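You operate a simulated robot arm through the tools that you are given. There is no shell and no other tool.

The job below is to be done with a simulated robot arm. You get a single attempt, and the scene is never put back.

## Task
Set a gold stud in the cream bow.
Fine: one push on the red knob; put the bow in the purple tray; leave the slide out, the dial set. Where these are worked on the way, their far stop is far enough and under half their travel is too little: steel slide.

Only the result counts: the job must be done as asked and must still hold three seconds after the hand-in. Knocking over, shifting, dropping, spilling or breaking anything else fails it.

## Robot
A 7-joint arm with a two-finger parallel gripper, fixed in place. Base frame: the origin is at the foot of the arm, x ahead of it, y to its left, z up; the work surface is at about z = 0.84. Lengths are in m, angles in degrees, forces in N, time in s.
With the tool pointing down near the work surface it reaches from about 0.3 to 0.7 m from the base axis. Its first joint turns from -66.0 to 66.0 degrees. Payload 1.57 kg.
The TCP is the grasp point between the finger pads, 0.03 m short of the fingertips. In the tool frame z runs along the fingers and y along their closing line. The gripper opens to 0.11 m. The fingers are 0.024 m wide and 0.012 m thick; the gripper's body (0.048 by 0.112 m) begins 0.078 m behind the TCP.
Orientation is that of the tool frame in the base frame, as a unit quaternion [w, x, y, z]. With the fingers straight down and closing along the base's y, the tool's x points along the base's -x, its y along +y and its z along -z.

## Interface
- The arm moves only by the tool nudge_tool. Its argument "increments" is text: rows parted by semicolons, each of 7 numbers parted by spaces: the turn, a rotation vector about the tool's x, y, z in degrees, then the shift along the tool's x, y, z in m, then the gripper command, from -1 (shut) to 1 (fully open), values between in proportion. In form: rx ry rz tx ty tz gripper; .... A call has 1 to 20 rows; each row shifts and turns the commanded pose from where the row before left it, along the tool's axes as they then stand. Each row takes 0.2 s and may step no farther than 0.05 m and 8.6 degrees from the row before; otherwise, or with a gripper value out of range, the whole call is refused. Where a pose cannot be reached the arm comes as near as it can. A force on the tool above 60 N (or 10 N above the force at the start of the call, whichever is more), or a blocked arm, ends the call early, and 0.2 s more pass. The fingers move at their own pace (about 0.108 m/s each) and stop on an object; they squeeze with about 27 N. The grip force told is the motor's: it shows also when the fingers shut on nothing. Time passes only in rows, and 0.2 s behind the last, so rows that do not move let the fingers close. It gives the time, the measured TCP pose, the force on the tool (base axes), the opening and the grip force at its end, in the units of the frame above (readings bear some noise), with the torque about the TCP (base axes, N m) and any sound that the robot's microphone picked up, and new pictures: "show" is both (left out), scene, wrist or none.
- Cameras (640 x 400 px; columns grow to the right, rows downward): "scene" is fixed at [0.155, -0.3891, 1.416]; the picture's right is [0.85, -0.53, 0.00], its down [-0.24, -0.38, -0.89] and it looks along [0.47, 0.76, -0.45] (base axes); focal length 328 px, centre (320, 200). "wrist" rides on the gripper at [0.07, 0.016, -0.141] in the tool frame; the picture's right is [-0.23, 0.97, 0.00], its down [-0.86, -0.20, -0.48] and it looks along [-0.47, -0.11, 0.88] (tool axes); focal length 222 px, centre (320, 200). There is no depth. A picture from a camera that has moved, and an enlarged one, comes with that camera's place and axes in the base frame and with its lens. The place of the scene camera against the robot may be out by one fixed shift of up to 0.012 m in any direction.
- enlarge(camera, box): a new picture of the part [left, top, right, bottom] of that camera's present view, enlarged. No time passes.
- finish_job(): hands the job in; it is judged then, once.

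Nothing tells you positions but the pictures and the camera data. Unless the task says otherwise, let go and move clear before handing in.

The tools are called after "Emit:" as name(argument=value, ...) on one line, values as JSON. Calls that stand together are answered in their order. nudge_tool: Moves the arm, as the interface text tells. Its arguments: {"type":"object","properties":{"increments":{"type":"string"},"show":{"type":"string","enum":["both","scene","wrist","none"]}},"required":["increments"]} The other tools are called the same way: enlarge (camera, box) takes an enlarged picture of a part of a camera's view; finish_job () hands the job in.

At the start:

```text
time_s: 0.0
ee_pos: [0.3417, 0.1185, 1.2323]
tool_rot: [0.0, -0.001, 1.0, 0.0]
wrist_force: [0.1, 0.2, -0.9]
moment: [0.02, 0.03, 0.0]
grip_width: 0.1099
grip_force: 0.0
```

scene: 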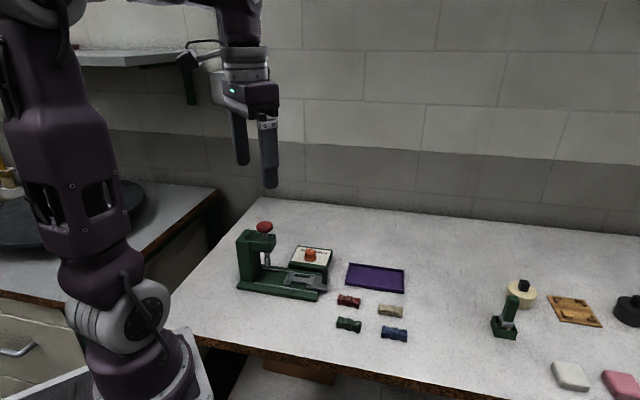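
wrist: 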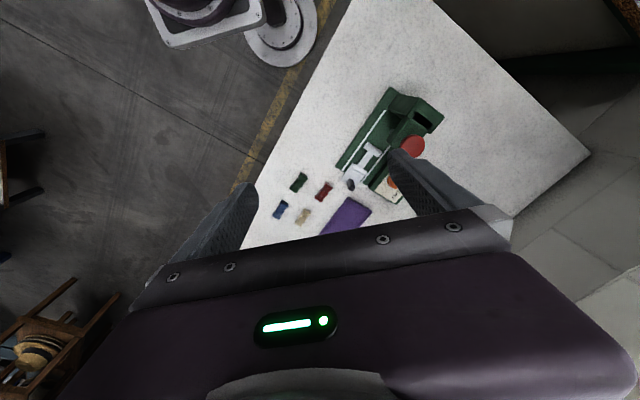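

I see a green press with a red knob, a slide and a dial box, four small bows, and a purple tray. I'll enlarge the views to understand the machine before moving.

Emit:
enlarge(camera="scene", box=[220, 210, 420, 350])

Emit:
enlarge(camera="scene", box=[225, 215, 345, 305])

Emit:
enlarge(camera="wrist", box=[260, 80, 460, 240])

Emit:
enlarge(camera="scene", box=[460, 250, 640, 400])

```text
2.86 times, centred on (320, 280) of scene
camera zoom: at [0.155, -0.3891, 1.416], right [0.85, -0.53, 0.0], down [-0.24, -0.38, -0.89], along [0.47, 0.76, -0.45], focal length 936 px, centre (320, -29)
```

zoom: 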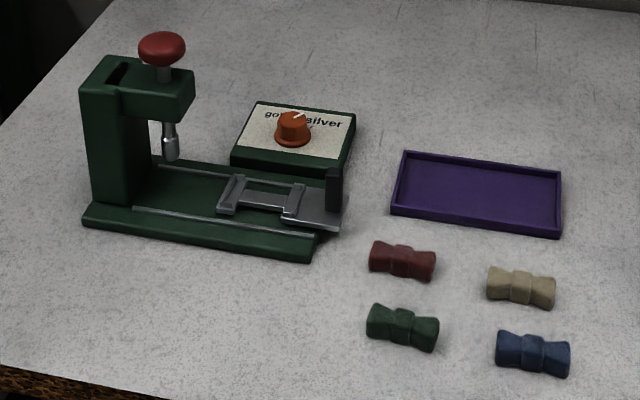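

```text
4.44 times, centred on (285, 260) of scene
camera zoom: at [0.155, -0.3891, 1.416], right [0.85, -0.53, 0.0], down [-0.24, -0.38, -0.89], along [0.47, 0.76, -0.45], focal length 1457 px, centre (476, -67)
```

zoom: 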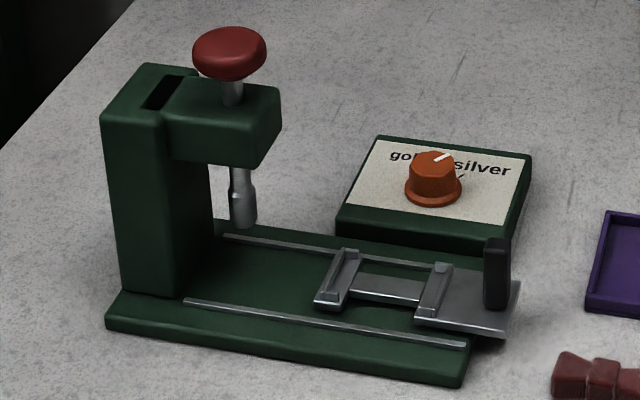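

```text
2.50 times, centred on (360, 160) of wrist
camera zoom: at [0.2704, 0.1343, 1.3738], right [0.23, 0.97, 0.0], down [0.86, -0.2, 0.48], along [0.47, -0.11, -0.88], focal length 555 px, centre (220, 300)
```

zoom: 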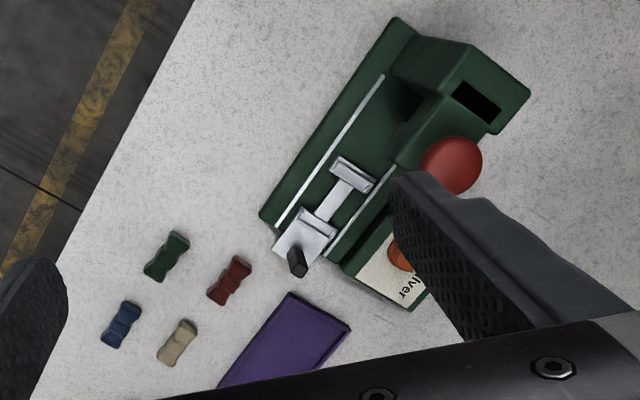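

```text
2.67 times, centred on (550, 325) of scene
camera zoom: at [0.155, -0.3891, 1.416], right [0.85, -0.53, 0.0], down [-0.24, -0.38, -0.89], along [0.47, 0.76, -0.45], focal length 874 px, centre (-293, -133)
```

zoom: 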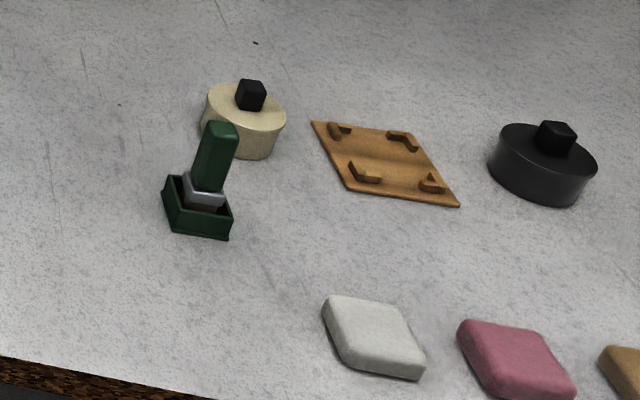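

The press, dial box, bows and tray all look turned about 45° to the base: slide-out direction is roughly (+x, −y), the knob is near (0.40, 0.26, 1.01), and the cream bow is near (0.59, 0.01). I'll turn the tool 45° and take a closer look with the wrist camera.

Emit:
nudge_tool(increments="0 0 0 -0.0063 0.0337 0.020 1; 0 0 0 -0.0063 0.0337 0.020 1; 0 0 0 -0.0063 0.0337 0.020 1; 0 0 0 -0.0063 0.0337 0.020 1; 0 0 0 -0.0063 0.0337 0.020 1; 0 0 7.5 0 0 0 1; 0 0 7.5 0 0 0 1; 0 0 7.5 0 0 0 1; 0 0 7.5 0 0 0 1; 0 0 7.5 0 0 0 1; 0 0 7.5 0 0 0 1; 0 0 0 0 0 0 1")

```text
time_s: 2.6
ee_pos: [0.3723, 0.2867, 1.1326]
tool_rot: [0.0, 0.383, 0.924, 0.0]
wrist_force: [0.0, -0.6, 0.7]
moment: [0.0, 0.01, -0.01]
grip_width: 0.11
grip_force: 0.0
camera wrist: at [0.3334, 0.3478, 1.2735], right [0.85, 0.53, 0.0], down [0.46, -0.75, 0.48], along [0.25, -0.41, -0.88], focal length 222 px, centre (320, 200)
```

scene: 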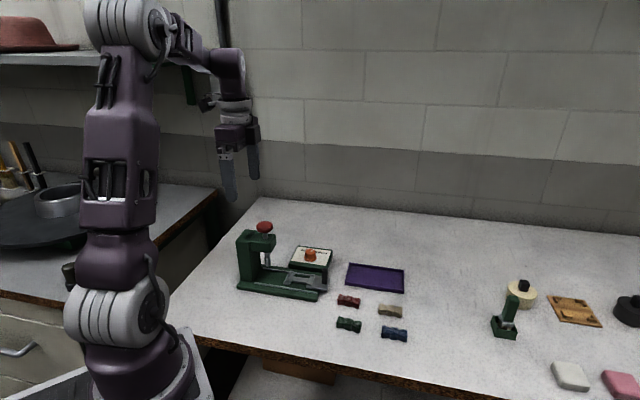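
wrist: 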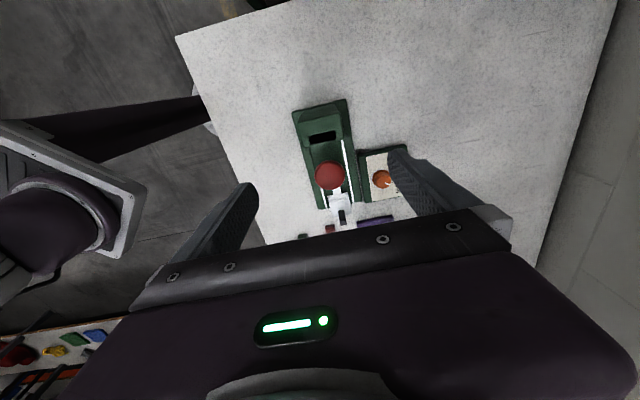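

The camera shows what lies behind and below the fingers, so I'll move out along the slide direction and look down on the slide and dial from there.

Emit:
enlarge(camera="wrist", box=[280, 90, 420, 240])

Emit:
nudge_tool(increments="0 0 0 -0.04 0 0 1; 0 0 0 -0.04 0 0 1; 0 0 0 -0.04 0.01 0 1; 0 0 0 0 0 0 1", show="wrist")

```text
2.67 times, centred on (350, 165) of wrist
camera zoom: at [0.3334, 0.3478, 1.2735], right [0.85, 0.53, 0.0], down [0.46, -0.75, 0.48], along [0.25, -0.41, -0.88], focal length 592 px, centre (240, 293)
```

zoom: 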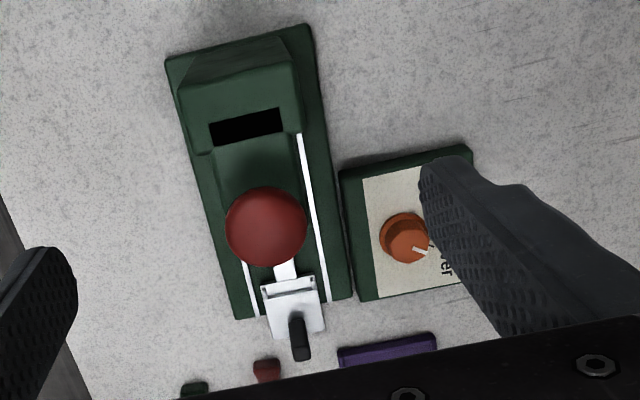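

```text
time_s: 3.6
ee_pos: [0.4654, 0.2089, 1.1311]
tool_rot: [0.0, 0.382, 0.924, 0.001]
wrist_force: [-0.1, 0.2, -0.1]
moment: [0.0, 0.0, 0.0]
grip_width: 0.1097
grip_force: 0.0
camera wrist: at [0.4265, 0.2704, 1.273], right [0.85, 0.53, 0.0], down [0.46, -0.75, 0.48], along [0.25, -0.41, -0.88], focal length 222 px, centre (320, 200)
```

wrist: 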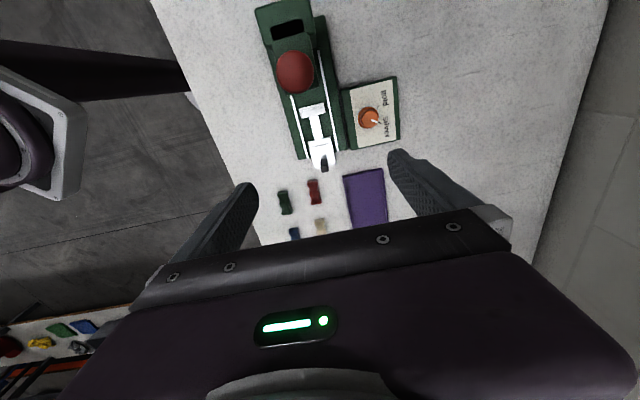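

Emit:
enlarge(camera="wrist", box=[250, 0, 410, 100])

Emit:
enlarge(camera="wrist", box=[280, 70, 410, 180])

Emit:
enlarge(camera="wrist", box=[260, 150, 400, 245])

```text
4.00 times, centred on (330, 50) of wrist
camera zoom: at [0.4265, 0.2704, 1.273], right [0.85, 0.53, 0.0], down [0.46, -0.75, 0.48], along [0.25, -0.41, -0.88], focal length 888 px, centre (280, 800)
```

zoom: 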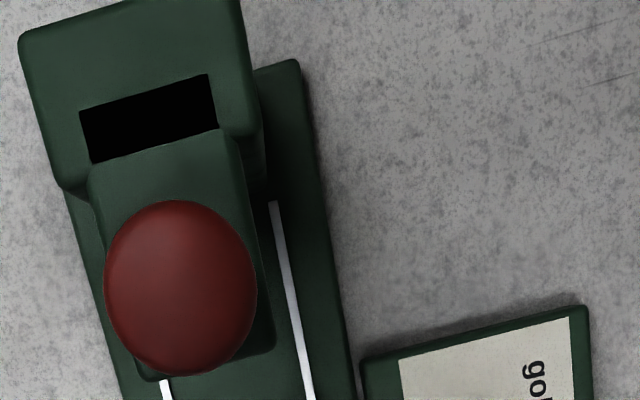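

```text
3.64 times, centred on (345, 125) of wrist
camera zoom: at [0.4265, 0.2704, 1.273], right [0.85, 0.53, 0.0], down [0.46, -0.75, 0.48], along [0.25, -0.41, -0.88], focal length 808 px, centre (229, 473)
```

zoom: 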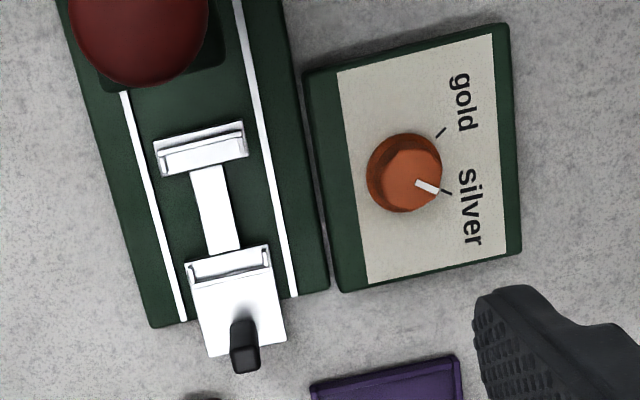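

```text
4.21 times, centred on (330, 198) of wrist
camera zoom: at [0.4265, 0.2704, 1.273], right [0.85, 0.53, 0.0], down [0.46, -0.75, 0.48], along [0.25, -0.41, -0.88], focal length 935 px, centre (278, 210)
```

zoom: 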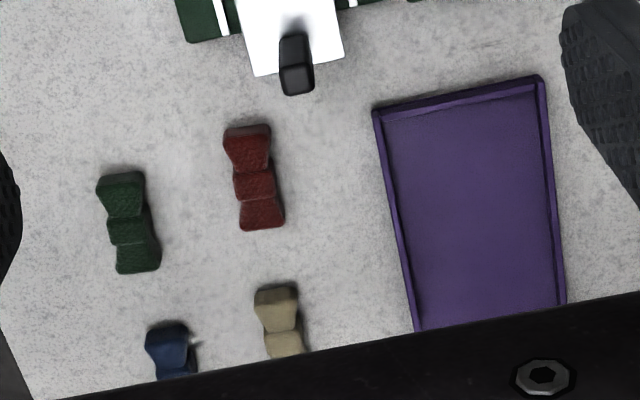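

The dial points at silver and must be turned counter-clockwise (from above) to gold, about 68°. The slide is out now, its cradle centre is near (0.461, 0.202), the knob near (0.401, 0.262) and the tray near (0.64, 0.12). I'll go lower to study the cradle and dial.

Emit:
nudge_tool(increments="0 0 0 0 -0.004 0.04 1; 0 0 0 0 -0.004 0.04 1; 0 0 0 0 0 0.04 1; 0 0 0 0 0 0 1", show="wrist")

Emit:
enlarge(camera="wrist", box=[260, 60, 420, 200])

Emit:
nudge_tool(increments="0 0 0 0 0.04 0 1; 0 0 0 0 0.04 0 1; 0 0 0 0 0 0.02 1; 0 0 0 0 0 0 1", show="wrist")

Emit:
enlarge(camera="wrist", box=[240, 60, 400, 200])

```text
time_s: 4.6
ee_pos: [0.4581, 0.2044, 1.0109]
tool_rot: [0.0, 0.382, 0.924, 0.0]
wrist_force: [0.2, -0.7, -0.2]
moment: [-0.03, 0.03, 0.02]
grip_width: 0.1101
grip_force: 0.1
camera wrist: at [0.4195, 0.2659, 1.1525], right [0.85, 0.53, 0.0], down [0.46, -0.75, 0.48], along [0.25, -0.41, -0.88], focal length 222 px, centre (320, 200)
```

wrist: 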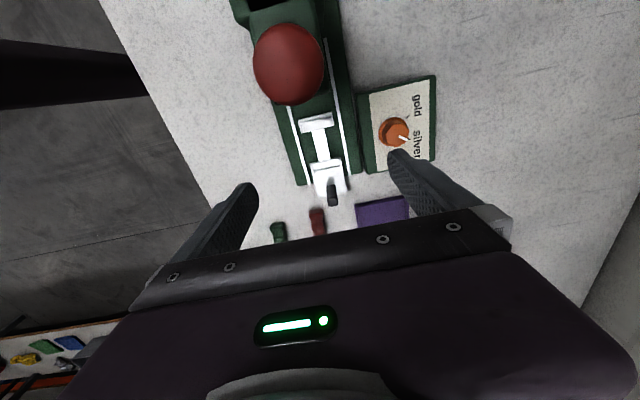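

```text
2.86 times, centred on (340, 130) of wrist
camera zoom: at [0.4195, 0.2659, 1.1525], right [0.85, 0.53, 0.0], down [0.46, -0.75, 0.48], along [0.25, -0.41, -0.88], focal length 635 px, centre (263, 400)
```

zoom: 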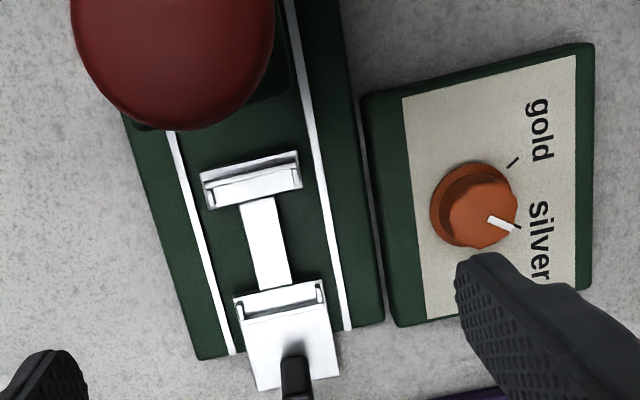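

```text
time_s: 5.6
ee_pos: [0.5161, 0.2602, 0.9901]
tool_rot: [0.0, 0.382, 0.924, 0.0]
wrist_force: [-0.4, -0.2, -0.2]
moment: [0.0, 0.0, -0.01]
grip_width: 0.1101
grip_force: 0.0
camera wrist: at [0.4758, 0.3206, 1.1326], right [0.85, 0.53, 0.0], down [0.46, -0.75, 0.48], along [0.25, -0.41, -0.88], focal length 222 px, centre (320, 200)
```

wrist: 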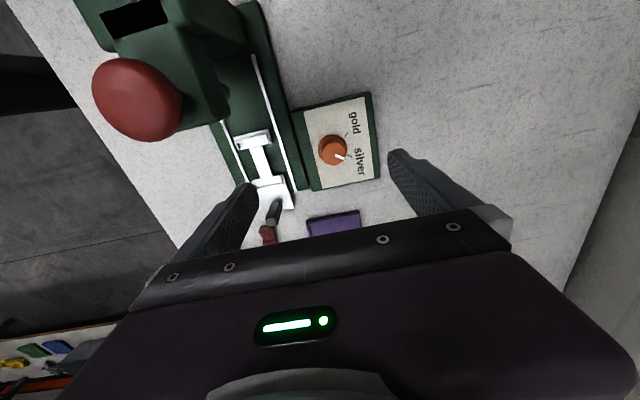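

```text
2.86 times, centred on (320, 130) of wrist
camera zoom: at [0.4758, 0.3206, 1.1326], right [0.85, 0.53, 0.0], down [0.46, -0.75, 0.48], along [0.25, -0.41, -0.88], focal length 635 px, centre (320, 400)
```

zoom: 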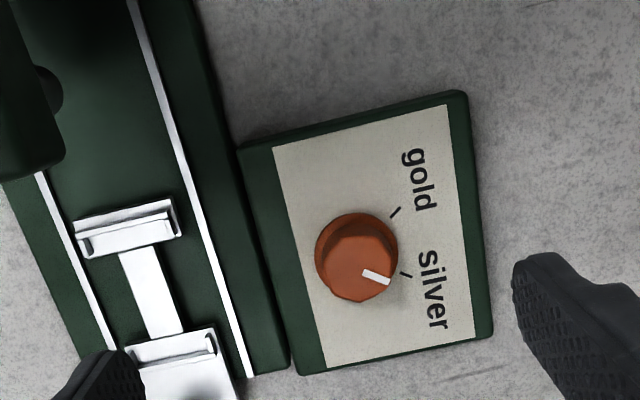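

The dial centre is at about (0.526, 0.267) with the pointer on the silver tick; gold is about 72° counter-clockwise. I'll check the dial's shape and the cradle's shape more finely before gripping.

Emit:
enlarge(camera="wrist", box=[310, 105, 360, 175])

Emit:
enlarge(camera="scene", box=[280, 240, 340, 300])

Emit:
enlarge(camera="wrist", box=[225, 115, 305, 215])

Emit:
enlarge(camera="scene", box=[335, 290, 415, 345])

```text
5.71 times, centred on (335, 140) of wrist
camera zoom: at [0.4758, 0.3206, 1.1326], right [0.85, 0.53, 0.0], down [0.46, -0.75, 0.48], along [0.25, -0.41, -0.88], focal length 1269 px, centre (234, 543)
```

zoom: 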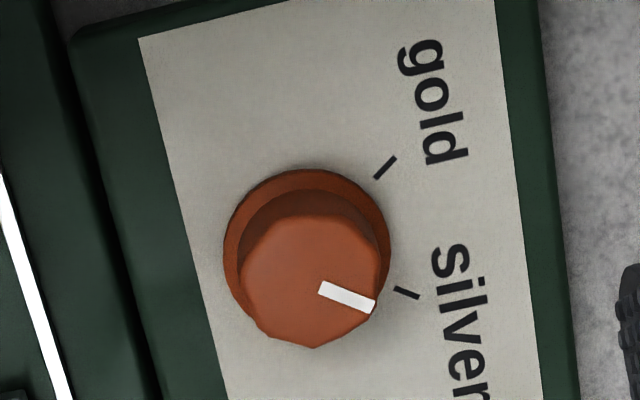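

```text
6.67 times, centred on (310, 270) of scene
camera zoom: at [0.155, -0.3891, 1.416], right [0.85, -0.53, 0.0], down [-0.24, -0.38, -0.89], along [0.47, 0.76, -0.45], focal length 2185 px, centre (387, -267)
```

zoom: 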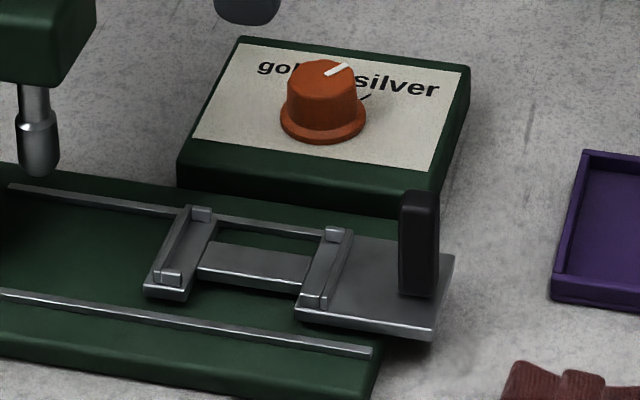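

```text
4.00 times, centred on (265, 165) of wrist
camera zoom: at [0.4758, 0.3206, 1.1326], right [0.85, 0.53, 0.0], down [0.46, -0.75, 0.48], along [0.25, -0.41, -0.88], focal length 888 px, centre (540, 340)
```

zoom: 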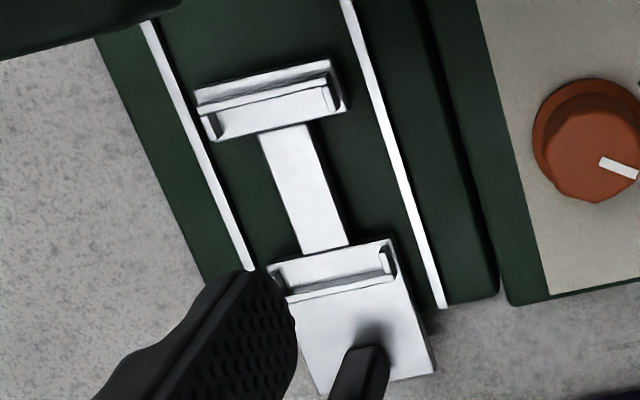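

```text
7.27 times, centred on (375, 318) of scene
camera zoom: at [0.155, -0.3891, 1.416], right [0.85, -0.53, 0.0], down [-0.24, -0.38, -0.89], along [0.47, 0.76, -0.45], focal length 2384 px, centre (-80, -654)
```

zoom: 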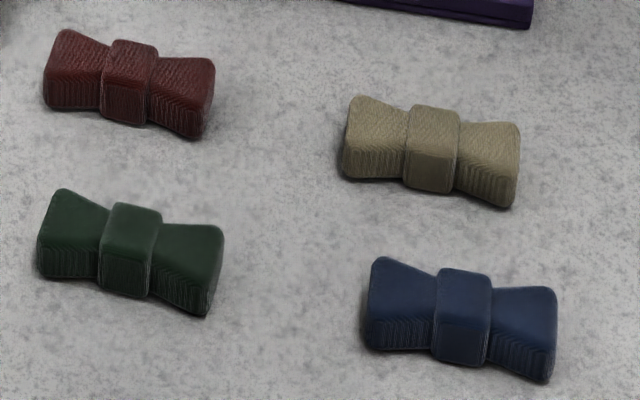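

The dial looks six-sided with a corner at the pointer, so the current hand yaw is almost square to a pair of flats. I'll centre over it at lower height and check the alignment.

Emit:
nudge_tool(increments="0 0 0 -0.002 0.012 0.0 0.1; 0 0 0 0 0 0.02 0.1; 0 0 0 0 0 0.02 0.1; 0 0 0 0 0 0 0.1", show="both")

Emit:
enlarge(camera="wrist", box=[240, 90, 400, 240])

Emit:
enlarge(camera="scene", box=[270, 200, 350, 280])

```text
time_s: 6.6
ee_pos: [0.5246, 0.2652, 0.9515]
tool_rot: [0.0, 0.382, 0.924, 0.0]
wrist_force: [0.8, 0.9, 0.0]
moment: [0.02, -0.02, 0.0]
grip_width: 0.0606
grip_force: 0.1
camera wrist: at [0.4861, 0.3261, 1.0935], right [0.85, 0.53, 0.0], down [0.46, -0.75, 0.48], along [0.25, -0.41, -0.88], focal length 222 px, centre (320, 200)
```

scene: 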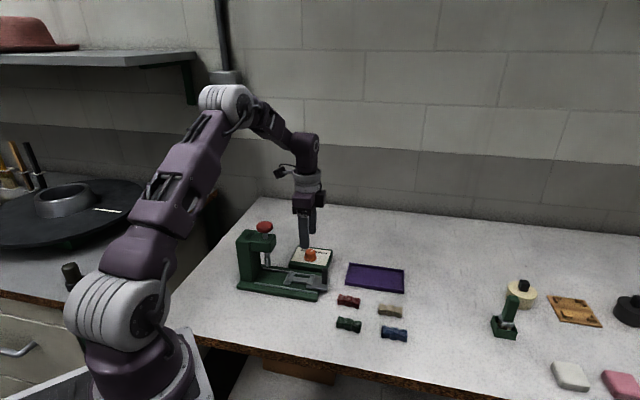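
wrist: 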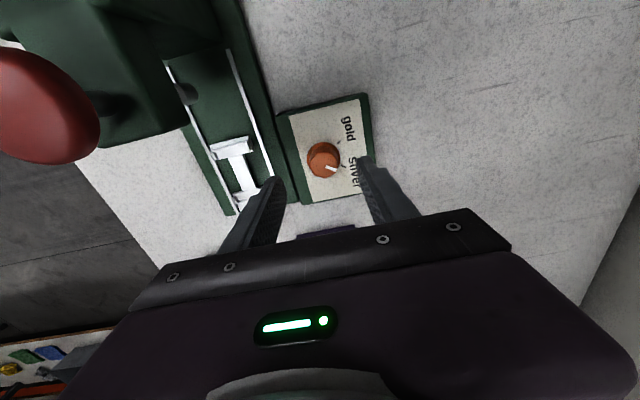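

```text
2.67 times, centred on (320, 165) of wrist
camera zoom: at [0.4861, 0.3261, 1.0935], right [0.85, 0.53, 0.0], down [0.46, -0.75, 0.48], along [0.25, -0.41, -0.88], focal length 592 px, centre (320, 293)
```

zoom: 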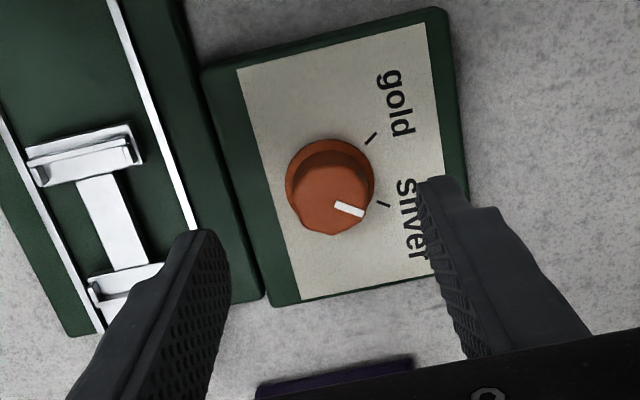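

```text
5.00 times, centred on (310, 240) of scene
camera zoom: at [0.155, -0.3891, 1.416], right [0.85, -0.53, 0.0], down [-0.24, -0.38, -0.89], along [0.47, 0.76, -0.45], focal length 1639 px, centre (370, 0)
```

zoom: 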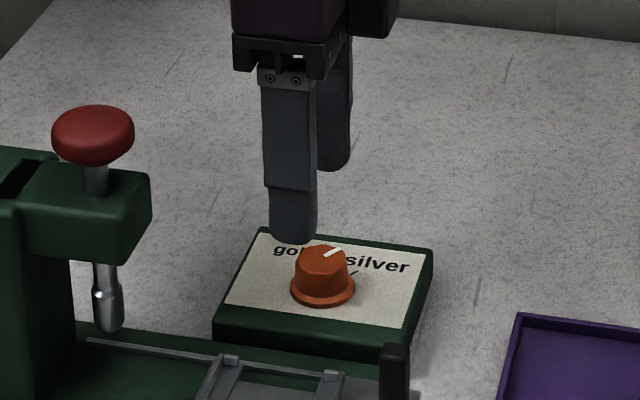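

The box panel seems lower than I first guessed (around z 0.862). I'll shift slightly to centre and go down in steps, checking finger placement against the dial.

Emit:
nudge_tool(increments="0 0 0 -0.003 0.002 0.0 0.1; 0 0 0 0 0 0.02 0.1; 0 0 0 0 0 0.01 0.1; 0 0 0 0 0 0 0.1", show="both")

Emit:
enlarge(camera="wrist", box=[240, 90, 400, 240])

Emit:
enlarge(camera="scene", box=[280, 220, 340, 280])

```text
time_s: 7.6
ee_pos: [0.5282, 0.2657, 0.9225]
tool_rot: [-0.001, 0.383, 0.924, 0.0]
wrist_force: [0.2, 0.2, -0.5]
moment: [-0.04, 0.02, 0.02]
grip_width: 0.0604
grip_force: 0.0
camera wrist: at [0.4898, 0.3262, 1.064], right [0.85, 0.53, 0.0], down [0.46, -0.75, 0.48], along [0.25, -0.41, -0.88], focal length 222 px, centre (320, 200)
```

scene: 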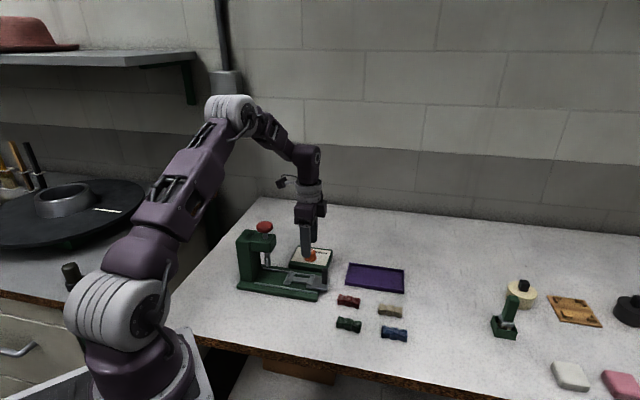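
wrist: 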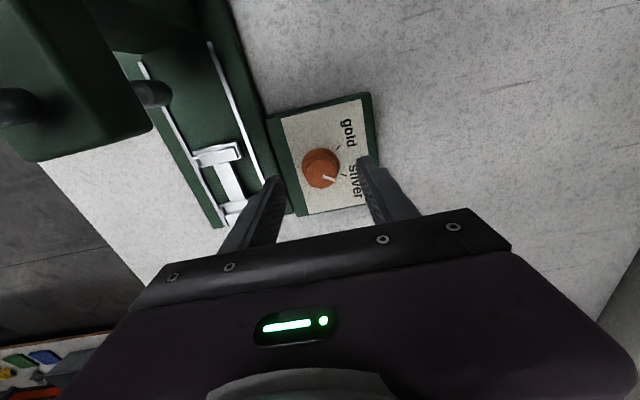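

```text
2.67 times, centred on (320, 165) of wrist
camera zoom: at [0.4898, 0.3262, 1.064], right [0.85, 0.53, 0.0], down [0.46, -0.75, 0.48], along [0.25, -0.41, -0.88], focal length 592 px, centre (320, 293)
```

zoom: 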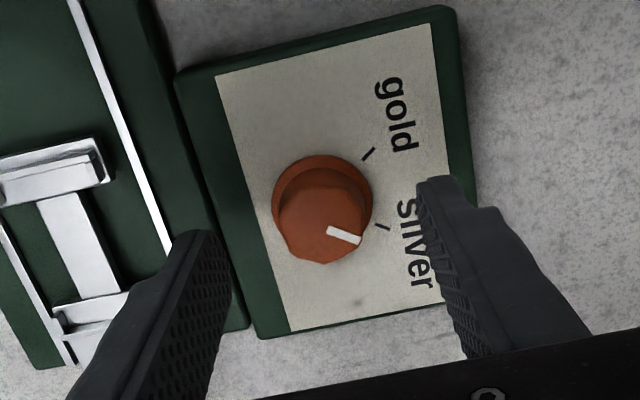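

```text
6.67 times, centred on (310, 250) of scene
camera zoom: at [0.155, -0.3891, 1.416], right [0.85, -0.53, 0.0], down [-0.24, -0.38, -0.89], along [0.47, 0.76, -0.45], focal length 2185 px, centre (387, -133)
```

zoom: 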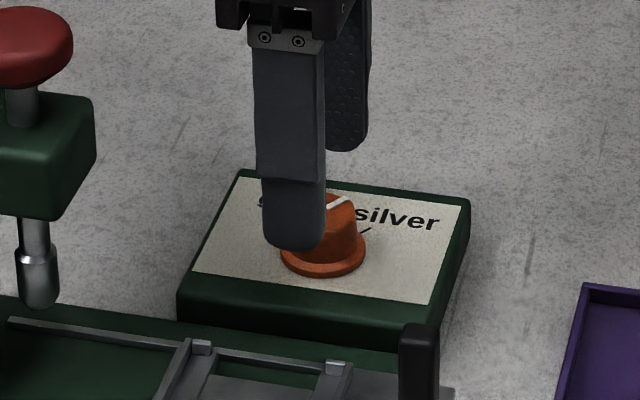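

The dial is centred between the fingers to under a millimetre. I'll lower the tips around it and close.

Emit:
nudge_tool(increments="0 0 0 0 0.0005 0.01 0.1; 0 0 0 0 0 0.009 0.1; 0 0 0 0 0 0 0.1; 0 0 0 0 0 0 -0.4; 0 0 0 0 0 0 -0.6; 0 0 0 0 0 0 -0.8; 0 0 0 0 0 0 -0.8", show="both")

Emit:
enlarge(camera="wrist", box=[240, 90, 400, 240])

Emit:
enlarge(camera="scene", box=[280, 220, 340, 280])

```text
time_s: 9.2
ee_pos: [0.529, 0.2659, 0.9038]
tool_rot: [0.0, 0.382, 0.924, -0.001]
wrist_force: [-6.1, -4.9, -0.1]
moment: [-0.21, 0.17, 0.0]
grip_width: 0.0283
grip_force: 38.7
camera wrist: at [0.4904, 0.3263, 1.0447], right [0.85, 0.53, 0.0], down [0.46, -0.75, 0.48], along [0.25, -0.41, -0.88], focal length 222 px, centre (320, 200)
```

scene: 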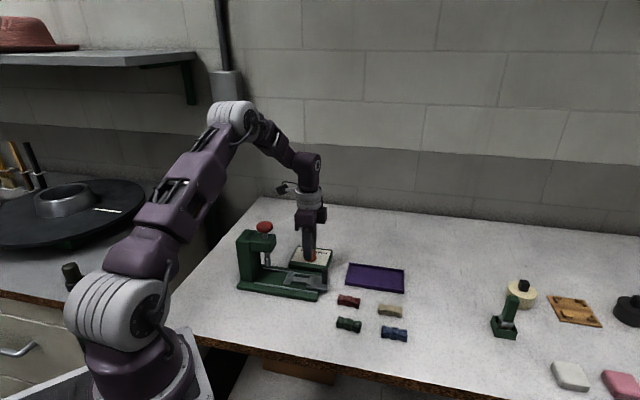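
wrist: 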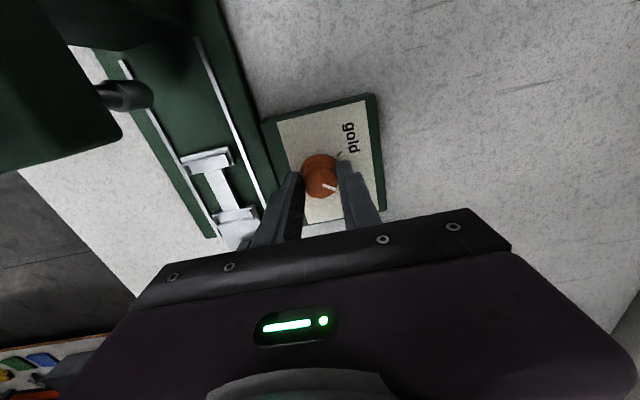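

```text
2.67 times, centred on (320, 165) of wrist
camera zoom: at [0.4904, 0.3263, 1.0447], right [0.85, 0.53, 0.0], down [0.46, -0.75, 0.48], along [0.25, -0.41, -0.88], focal length 592 px, centre (320, 293)
```

zoom: 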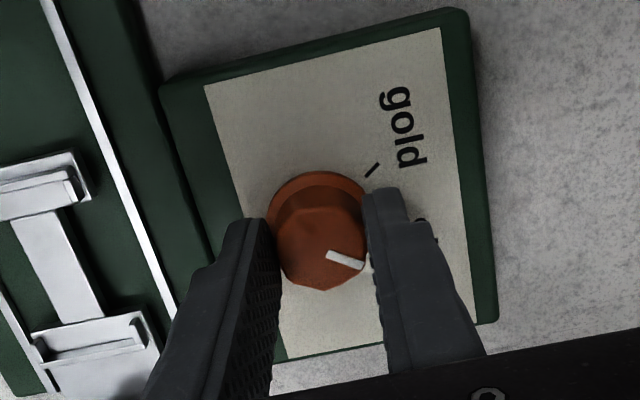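

```text
6.67 times, centred on (310, 250) of scene
camera zoom: at [0.1549, -0.3892, 1.416], right [0.85, -0.53, 0.0], down [-0.24, -0.38, -0.89], along [0.47, 0.76, -0.45], focal length 2185 px, centre (387, -133)
```

zoom: 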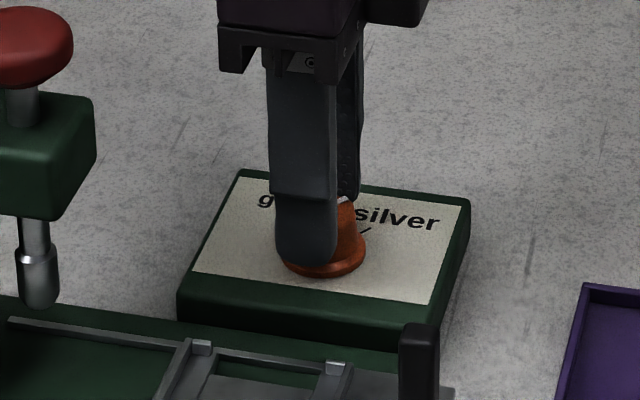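

Gripped; a small side force (about 8 N toward −w) suggests I'm about 1 mm off. I'll relieve that and begin turning counter-clockwise.

Emit:
nudge_tool(increments="0 0 0 0 -0.001 0 -0.8; 0 0 -6 0 0 0 -0.8; 0 0 -6 0 0 0 -0.8; 0 0 0 0 0 0 -0.8", show="wrist")

Emit:
enlarge(camera="wrist", box=[240, 90, 400, 240])

```text
time_s: 10.2
ee_pos: [0.5289, 0.2668, 0.9039]
tool_rot: [0.0, 0.283, 0.959, 0.0]
wrist_force: [0.6, -5.8, -6.9]
moment: [-0.23, -0.16, -0.05]
grip_width: 0.0284
grip_force: 38.6
camera wrist: at [0.4781, 0.3168, 1.0447], right [0.72, 0.69, 0.0], down [0.61, -0.63, 0.48], along [0.33, -0.35, -0.88], focal length 222 px, centre (320, 200)
```

wrist: 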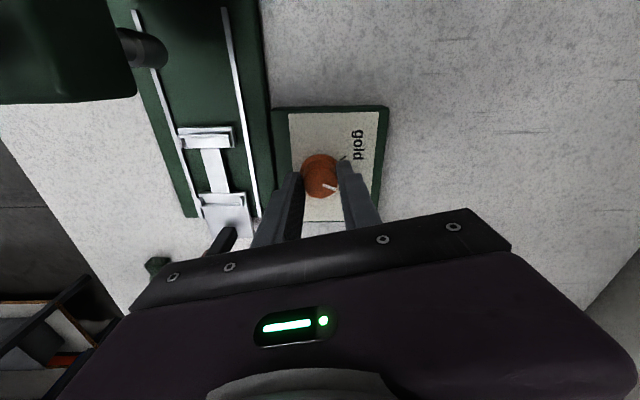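

```text
2.67 times, centred on (320, 165) of wrist
camera zoom: at [0.4781, 0.3168, 1.0447], right [0.72, 0.69, 0.0], down [0.61, -0.63, 0.48], along [0.33, -0.35, -0.88], focal length 592 px, centre (320, 293)
```

zoom: 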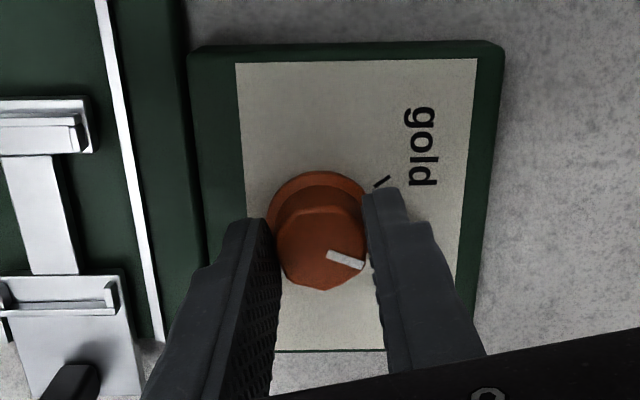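

The dial turns with the fingers. I'll continue turning to near gold.

Emit:
nudge_tool(increments="0 0 -7 0 0 0 -0.8; 0 0 -7 0 0 0 -0.8; 0 0 -7 0 0 0 -0.8; 0 0 -7 0 0 0 -0.8; 0 0 -7 0 0 0 -0.8; 0 0 -7 0 0 0 -0.8; 0 0 -7 0 0 0 -0.8; 0 0 0 0 0 0 -0.8", show="wrist")

Emit:
enlarge(camera="wrist", box=[240, 90, 400, 240])

```text
time_s: 12.0
ee_pos: [0.5306, 0.2654, 0.9032]
tool_rot: [0.002, -0.14, 0.99, -0.001]
wrist_force: [6.3, -22.8, -0.5]
moment: [-0.68, -0.5, -0.09]
grip_width: 0.0268
grip_force: 38.2
camera wrist: at [0.4575, 0.2609, 1.0446], right [-0.05, 1.0, 0.0], down [0.88, 0.05, 0.48], along [0.48, 0.02, -0.88], focal length 222 px, centre (320, 200)
```

wrist: 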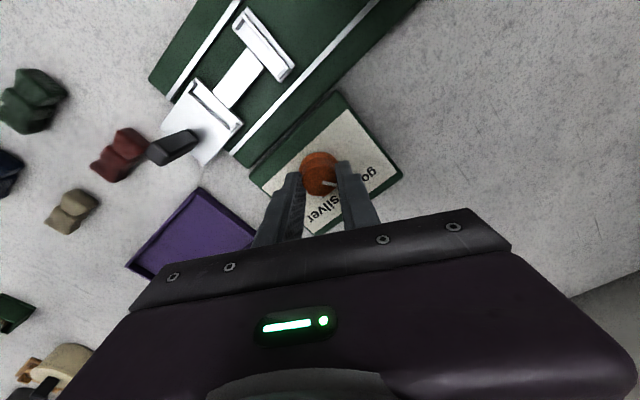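

```text
2.67 times, centred on (320, 165) of wrist
camera zoom: at [0.4575, 0.2609, 1.0446], right [-0.05, 1.0, 0.0], down [0.88, 0.05, 0.48], along [0.48, 0.02, -0.88], focal length 592 px, centre (320, 293)
```

zoom: 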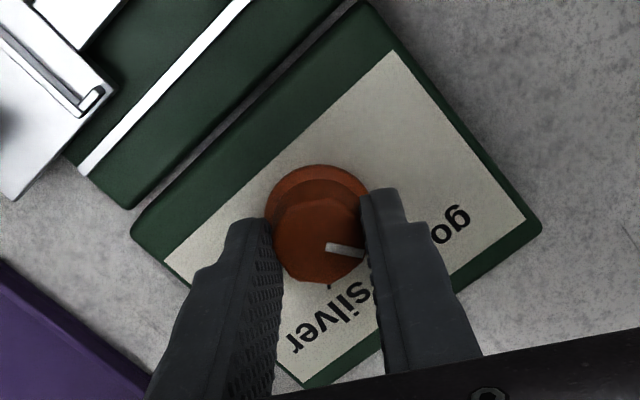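

About 61° turned, with a side force building in −y. I'll relieve that by shifting slightly, then check.

Emit:
nudge_tool(increments="0 0 0 0 -0.0015 0 -0.8; 0 0 -5 0 -0.0005 0 -0.8; 0 0 -3 0 0 0 -0.8; 0 0 0 0 0 0 -0.8", show="wrist")

Emit:
enlarge(camera="wrist", box=[240, 90, 400, 240])

Emit:
enlarge(camera="scene", box=[280, 220, 340, 280])

```text
time_s: 13.0
ee_pos: [0.5294, 0.263, 0.9027]
tool_rot: [0.0, -0.208, 0.978, 0.0]
wrist_force: [8.6, -12.6, -3.3]
moment: [-0.28, -0.28, -0.58]
grip_width: 0.0283
grip_force: 38.6
camera wrist: at [0.4576, 0.25, 1.0449], right [-0.19, 0.98, 0.0], down [0.86, 0.17, 0.48], along [0.47, 0.09, -0.88], focal length 222 px, centre (320, 200)
```

wrist: 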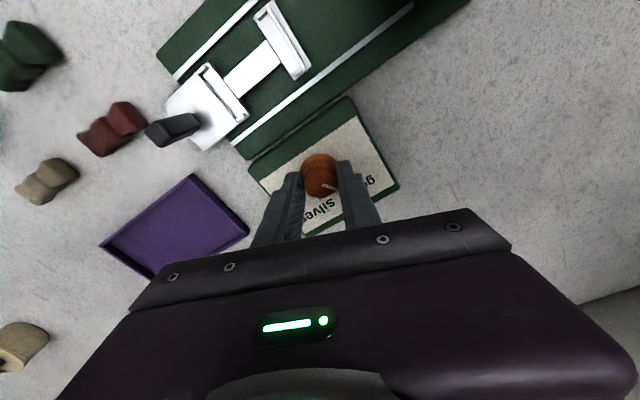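

```text
2.67 times, centred on (320, 165) of wrist
camera zoom: at [0.4576, 0.25, 1.0449], right [-0.19, 0.98, 0.0], down [0.86, 0.17, 0.48], along [0.47, 0.09, -0.88], focal length 592 px, centre (320, 293)
```

zoom: 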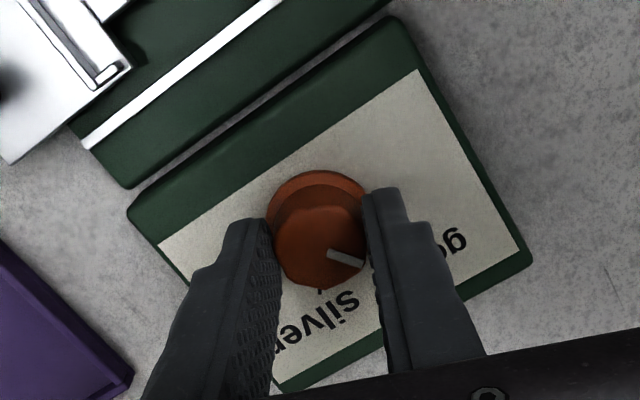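

```text
6.67 times, centred on (310, 250) of scene
camera zoom: at [0.1553, -0.3894, 1.4159], right [0.85, -0.53, 0.0], down [-0.24, -0.38, -0.89], along [0.47, 0.76, -0.45], focal length 2185 px, centre (387, -133)
```

zoom: 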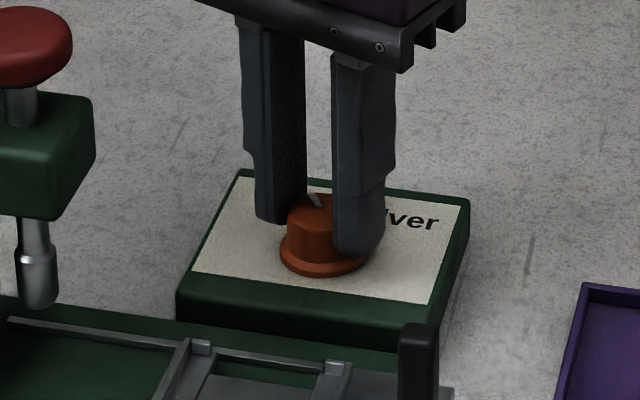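

Total turn is about 69° and resistance has risen, so it may be at its stop. I'll open and lift to read the pointer.

Emit:
nudge_tool(increments="0 0 0 0 0 0 0.1; 0 0 0 0 0 0 0.1; 0 0 0 0 0 -0.02 0.1; 0 0 0 0 0 -0.03 0.1; 0 0 0 0 0 0 0.5", show="wrist")

Emit:
enlarge(camera="wrist", box=[270, 110, 400, 220])

Emit:
enlarge(camera="scene", box=[280, 220, 340, 280])

```text
time_s: 14.2
ee_pos: [0.5271, 0.2656, 0.9518]
tool_rot: [0.0, -0.209, 0.978, 0.0]
wrist_force: [0.7, 0.4, 0.3]
moment: [0.01, 0.0, -0.02]
grip_width: 0.0824
grip_force: 0.1
camera wrist: at [0.4555, 0.2499, 1.0937], right [-0.19, 0.98, 0.0], down [0.86, 0.17, 0.48], along [0.47, 0.09, -0.88], focal length 222 px, centre (320, 200)
```

wrist: 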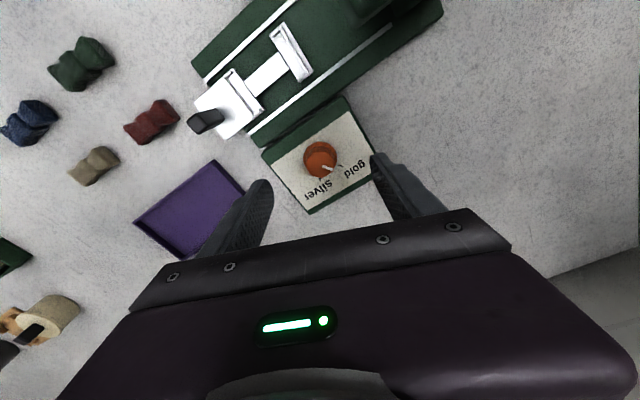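

```text
3.64 times, centred on (335, 165) of wrist
camera zoom: at [0.4555, 0.2499, 1.0937], right [-0.19, 0.98, 0.0], down [0.86, 0.17, 0.48], along [0.47, 0.09, -0.88], focal length 808 px, centre (266, 327)
```

zoom: 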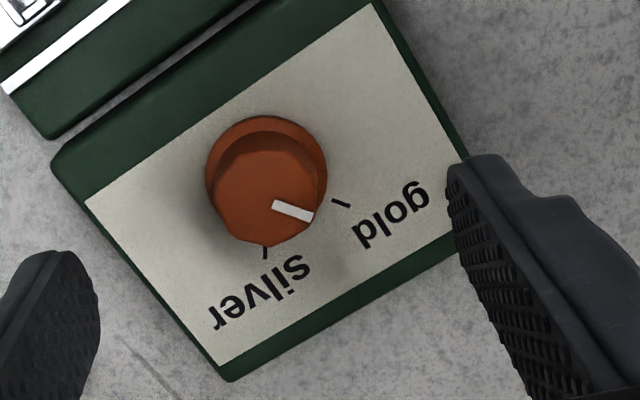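

```text
6.67 times, centred on (310, 250) of scene
camera zoom: at [0.155, -0.3891, 1.416], right [0.85, -0.53, 0.0], down [-0.24, -0.38, -0.89], along [0.47, 0.76, -0.45], focal length 2185 px, centre (387, -133)
```

zoom: 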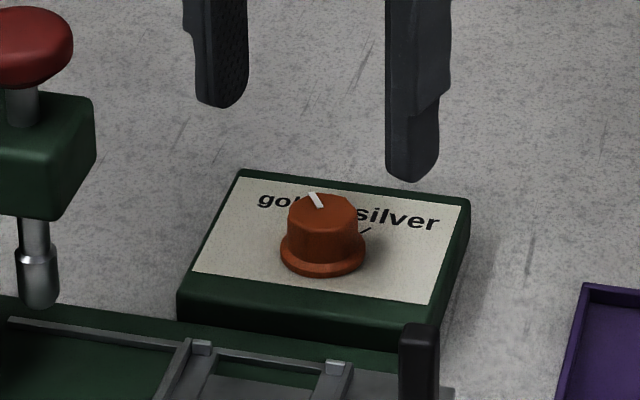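

The pointer now lines up with the gold tick, and the box hasn't shifted. Next I'll turn the hand back 69°, and hover over the cream bow at about (0.589, 0.013).

Emit:
nudge_tool(increments="0 0 7.7 0 0 -0.007 0.5; 0 0 7.7 0 0 -0.007 0.5; 0 0 7.7 0 0 -0.007 0.5; 0 0 7.7 0 0 -0.007 0.5; 0 0 7.7 0 0 -0.007 0.5; 0 0 7.7 0 0 -0.007 0.5; 0 0 7.7 0 0 -0.007 0.5; 0 0 7.7 0 0 0 0.5; 0 0 7.4 0 0 0 0.5; 0 0 0 -0.037 -0.0224 0 0.5; 0 0 0 -0.037 -0.0224 0 0.5; 0 0 0 -0.037 -0.0224 0 0.5; 0 0 0 -0.037 -0.0224 0 0.3; 0 0 0 -0.037 -0.0224 0 0.1; 0 0 0 -0.037 -0.0224 0 0.1; 0 0 0 0 0 0.03 0.1; 0 0 0 0 0 0.02 0.1;0 0 0 0 0 0 0.1", show="both")

Emit:
enlarge(camera="wrist", box=[240, 90, 400, 240])

Emit:
enlarge(camera="scene", box=[350, 250, 430, 340])

```text
time_s: 18.0
ee_pos: [0.5932, 0.0129, 0.9526]
tool_rot: [0.0, 0.382, 0.924, 0.001]
wrist_force: [0.0, 1.0, -0.4]
moment: [0.01, 0.02, -0.02]
grip_width: 0.0604
grip_force: 0.1
camera wrist: at [0.5533, 0.0736, 1.0934], right [0.85, 0.53, 0.0], down [0.46, -0.75, 0.48], along [0.25, -0.41, -0.88], focal length 222 px, centre (320, 200)
```

scene: 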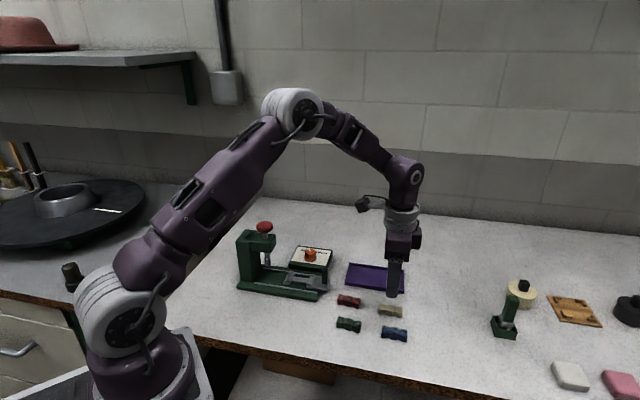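
wrist: 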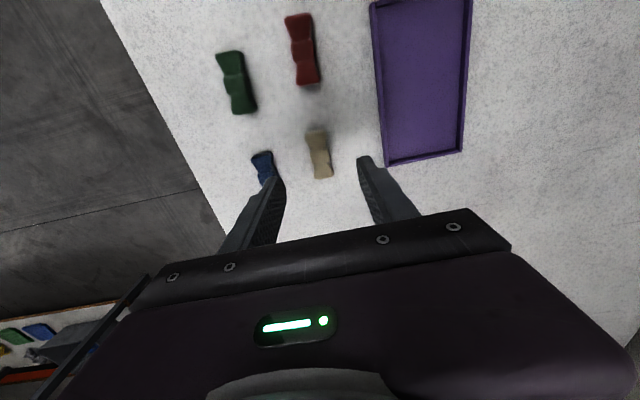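

```text
2.67 times, centred on (320, 165) of wrist
camera zoom: at [0.5533, 0.0736, 1.0934], right [0.85, 0.53, 0.0], down [0.46, -0.75, 0.48], along [0.25, -0.41, -0.88], focal length 592 px, centre (320, 293)
```

zoom: 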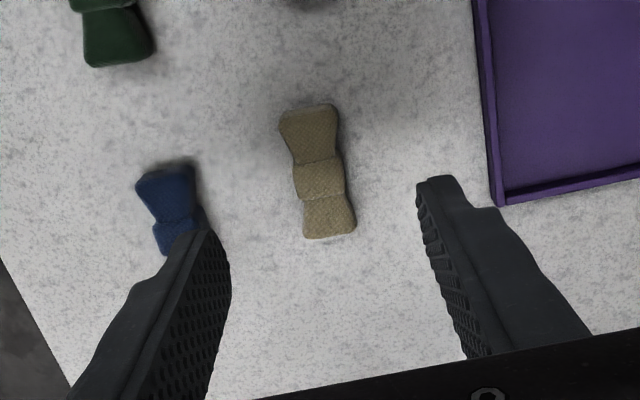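

```text
4.44 times, centred on (390, 295) of scene
camera zoom: at [0.155, -0.3891, 1.416], right [0.85, -0.53, 0.0], down [-0.24, -0.38, -0.89], along [0.47, 0.76, -0.45], focal length 1457 px, centre (9, -222)
```

zoom: 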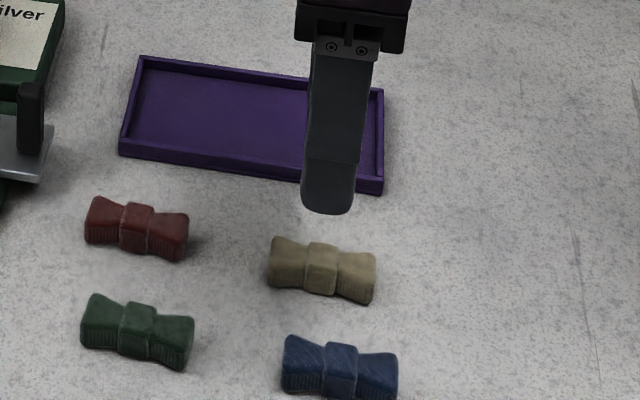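

The bow is well centred under the hand and turned about 4° clockwise. I'll match that yaw, narrow the fingers slightly, and go down to grip across the knot.

Emit:
nudge_tool(increments="0 0 4.5 -0.001 0.0005 0 -0.09; 0 0 0 0 0 0.03 -0.09; 0 0 0 0 0 0.02 -0.09; 0 0 0 0 0 0.01 -0.09; 0 0 0 0 0 0 -0.09", show="both")

Emit:
enlarge(camera="wrist", box=[240, 90, 400, 240])

Emit:
enlarge(camera="scene", box=[350, 260, 430, 350])

```text
time_s: 19.2
ee_pos: [0.5931, 0.0111, 0.8917]
tool_rot: [0.0, 0.419, 0.908, 0.0]
wrist_force: [-0.2, 0.4, -0.2]
moment: [0.01, 0.01, -0.05]
grip_width: 0.0501
grip_force: 0.0
camera wrist: at [0.5595, 0.0749, 1.0325], right [0.89, 0.46, 0.0], down [0.4, -0.78, 0.48], along [0.22, -0.42, -0.88], focal length 222 px, centre (320, 200)
```

scene: 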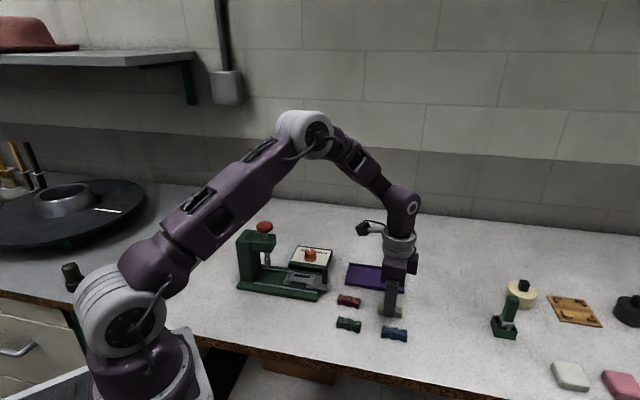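
wrist: 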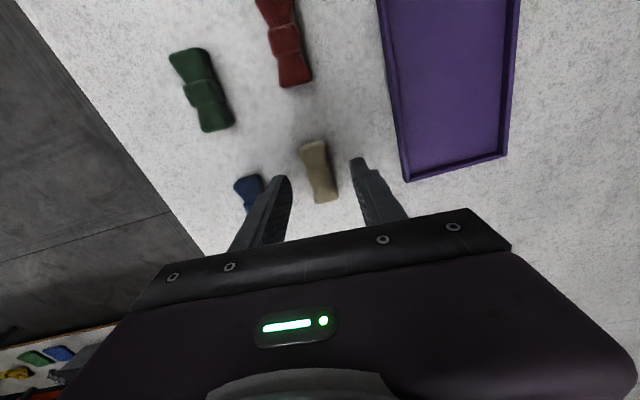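

```text
2.67 times, centred on (320, 165) of wrist
camera zoom: at [0.5595, 0.0749, 1.0325], right [0.89, 0.46, 0.0], down [0.4, -0.78, 0.48], along [0.22, -0.42, -0.88], focal length 592 px, centre (320, 293)
```

zoom: 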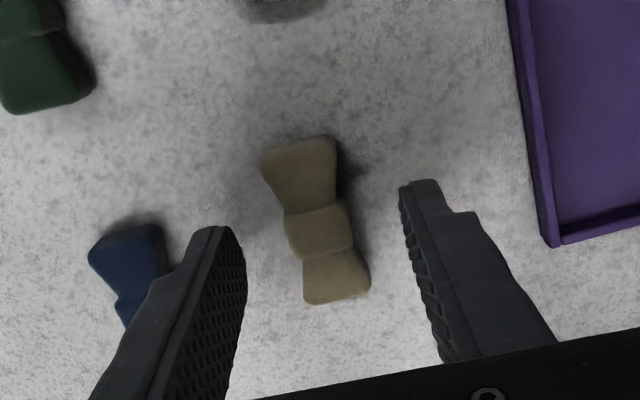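

```text
4.44 times, centred on (390, 305) of scene
camera zoom: at [0.155, -0.3891, 1.416], right [0.85, -0.53, 0.0], down [-0.24, -0.38, -0.89], along [0.47, 0.76, -0.45], focal length 1457 px, centre (9, -267)
```

zoom: 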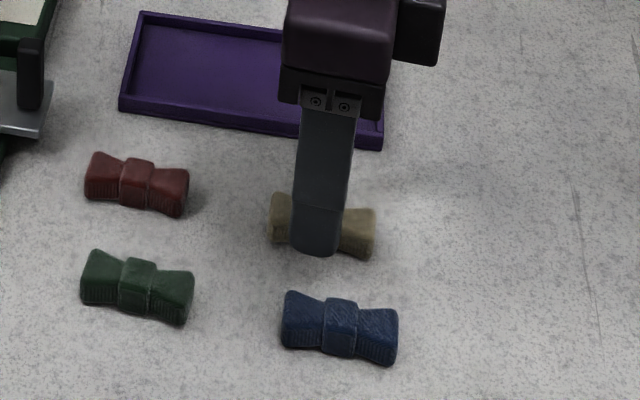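

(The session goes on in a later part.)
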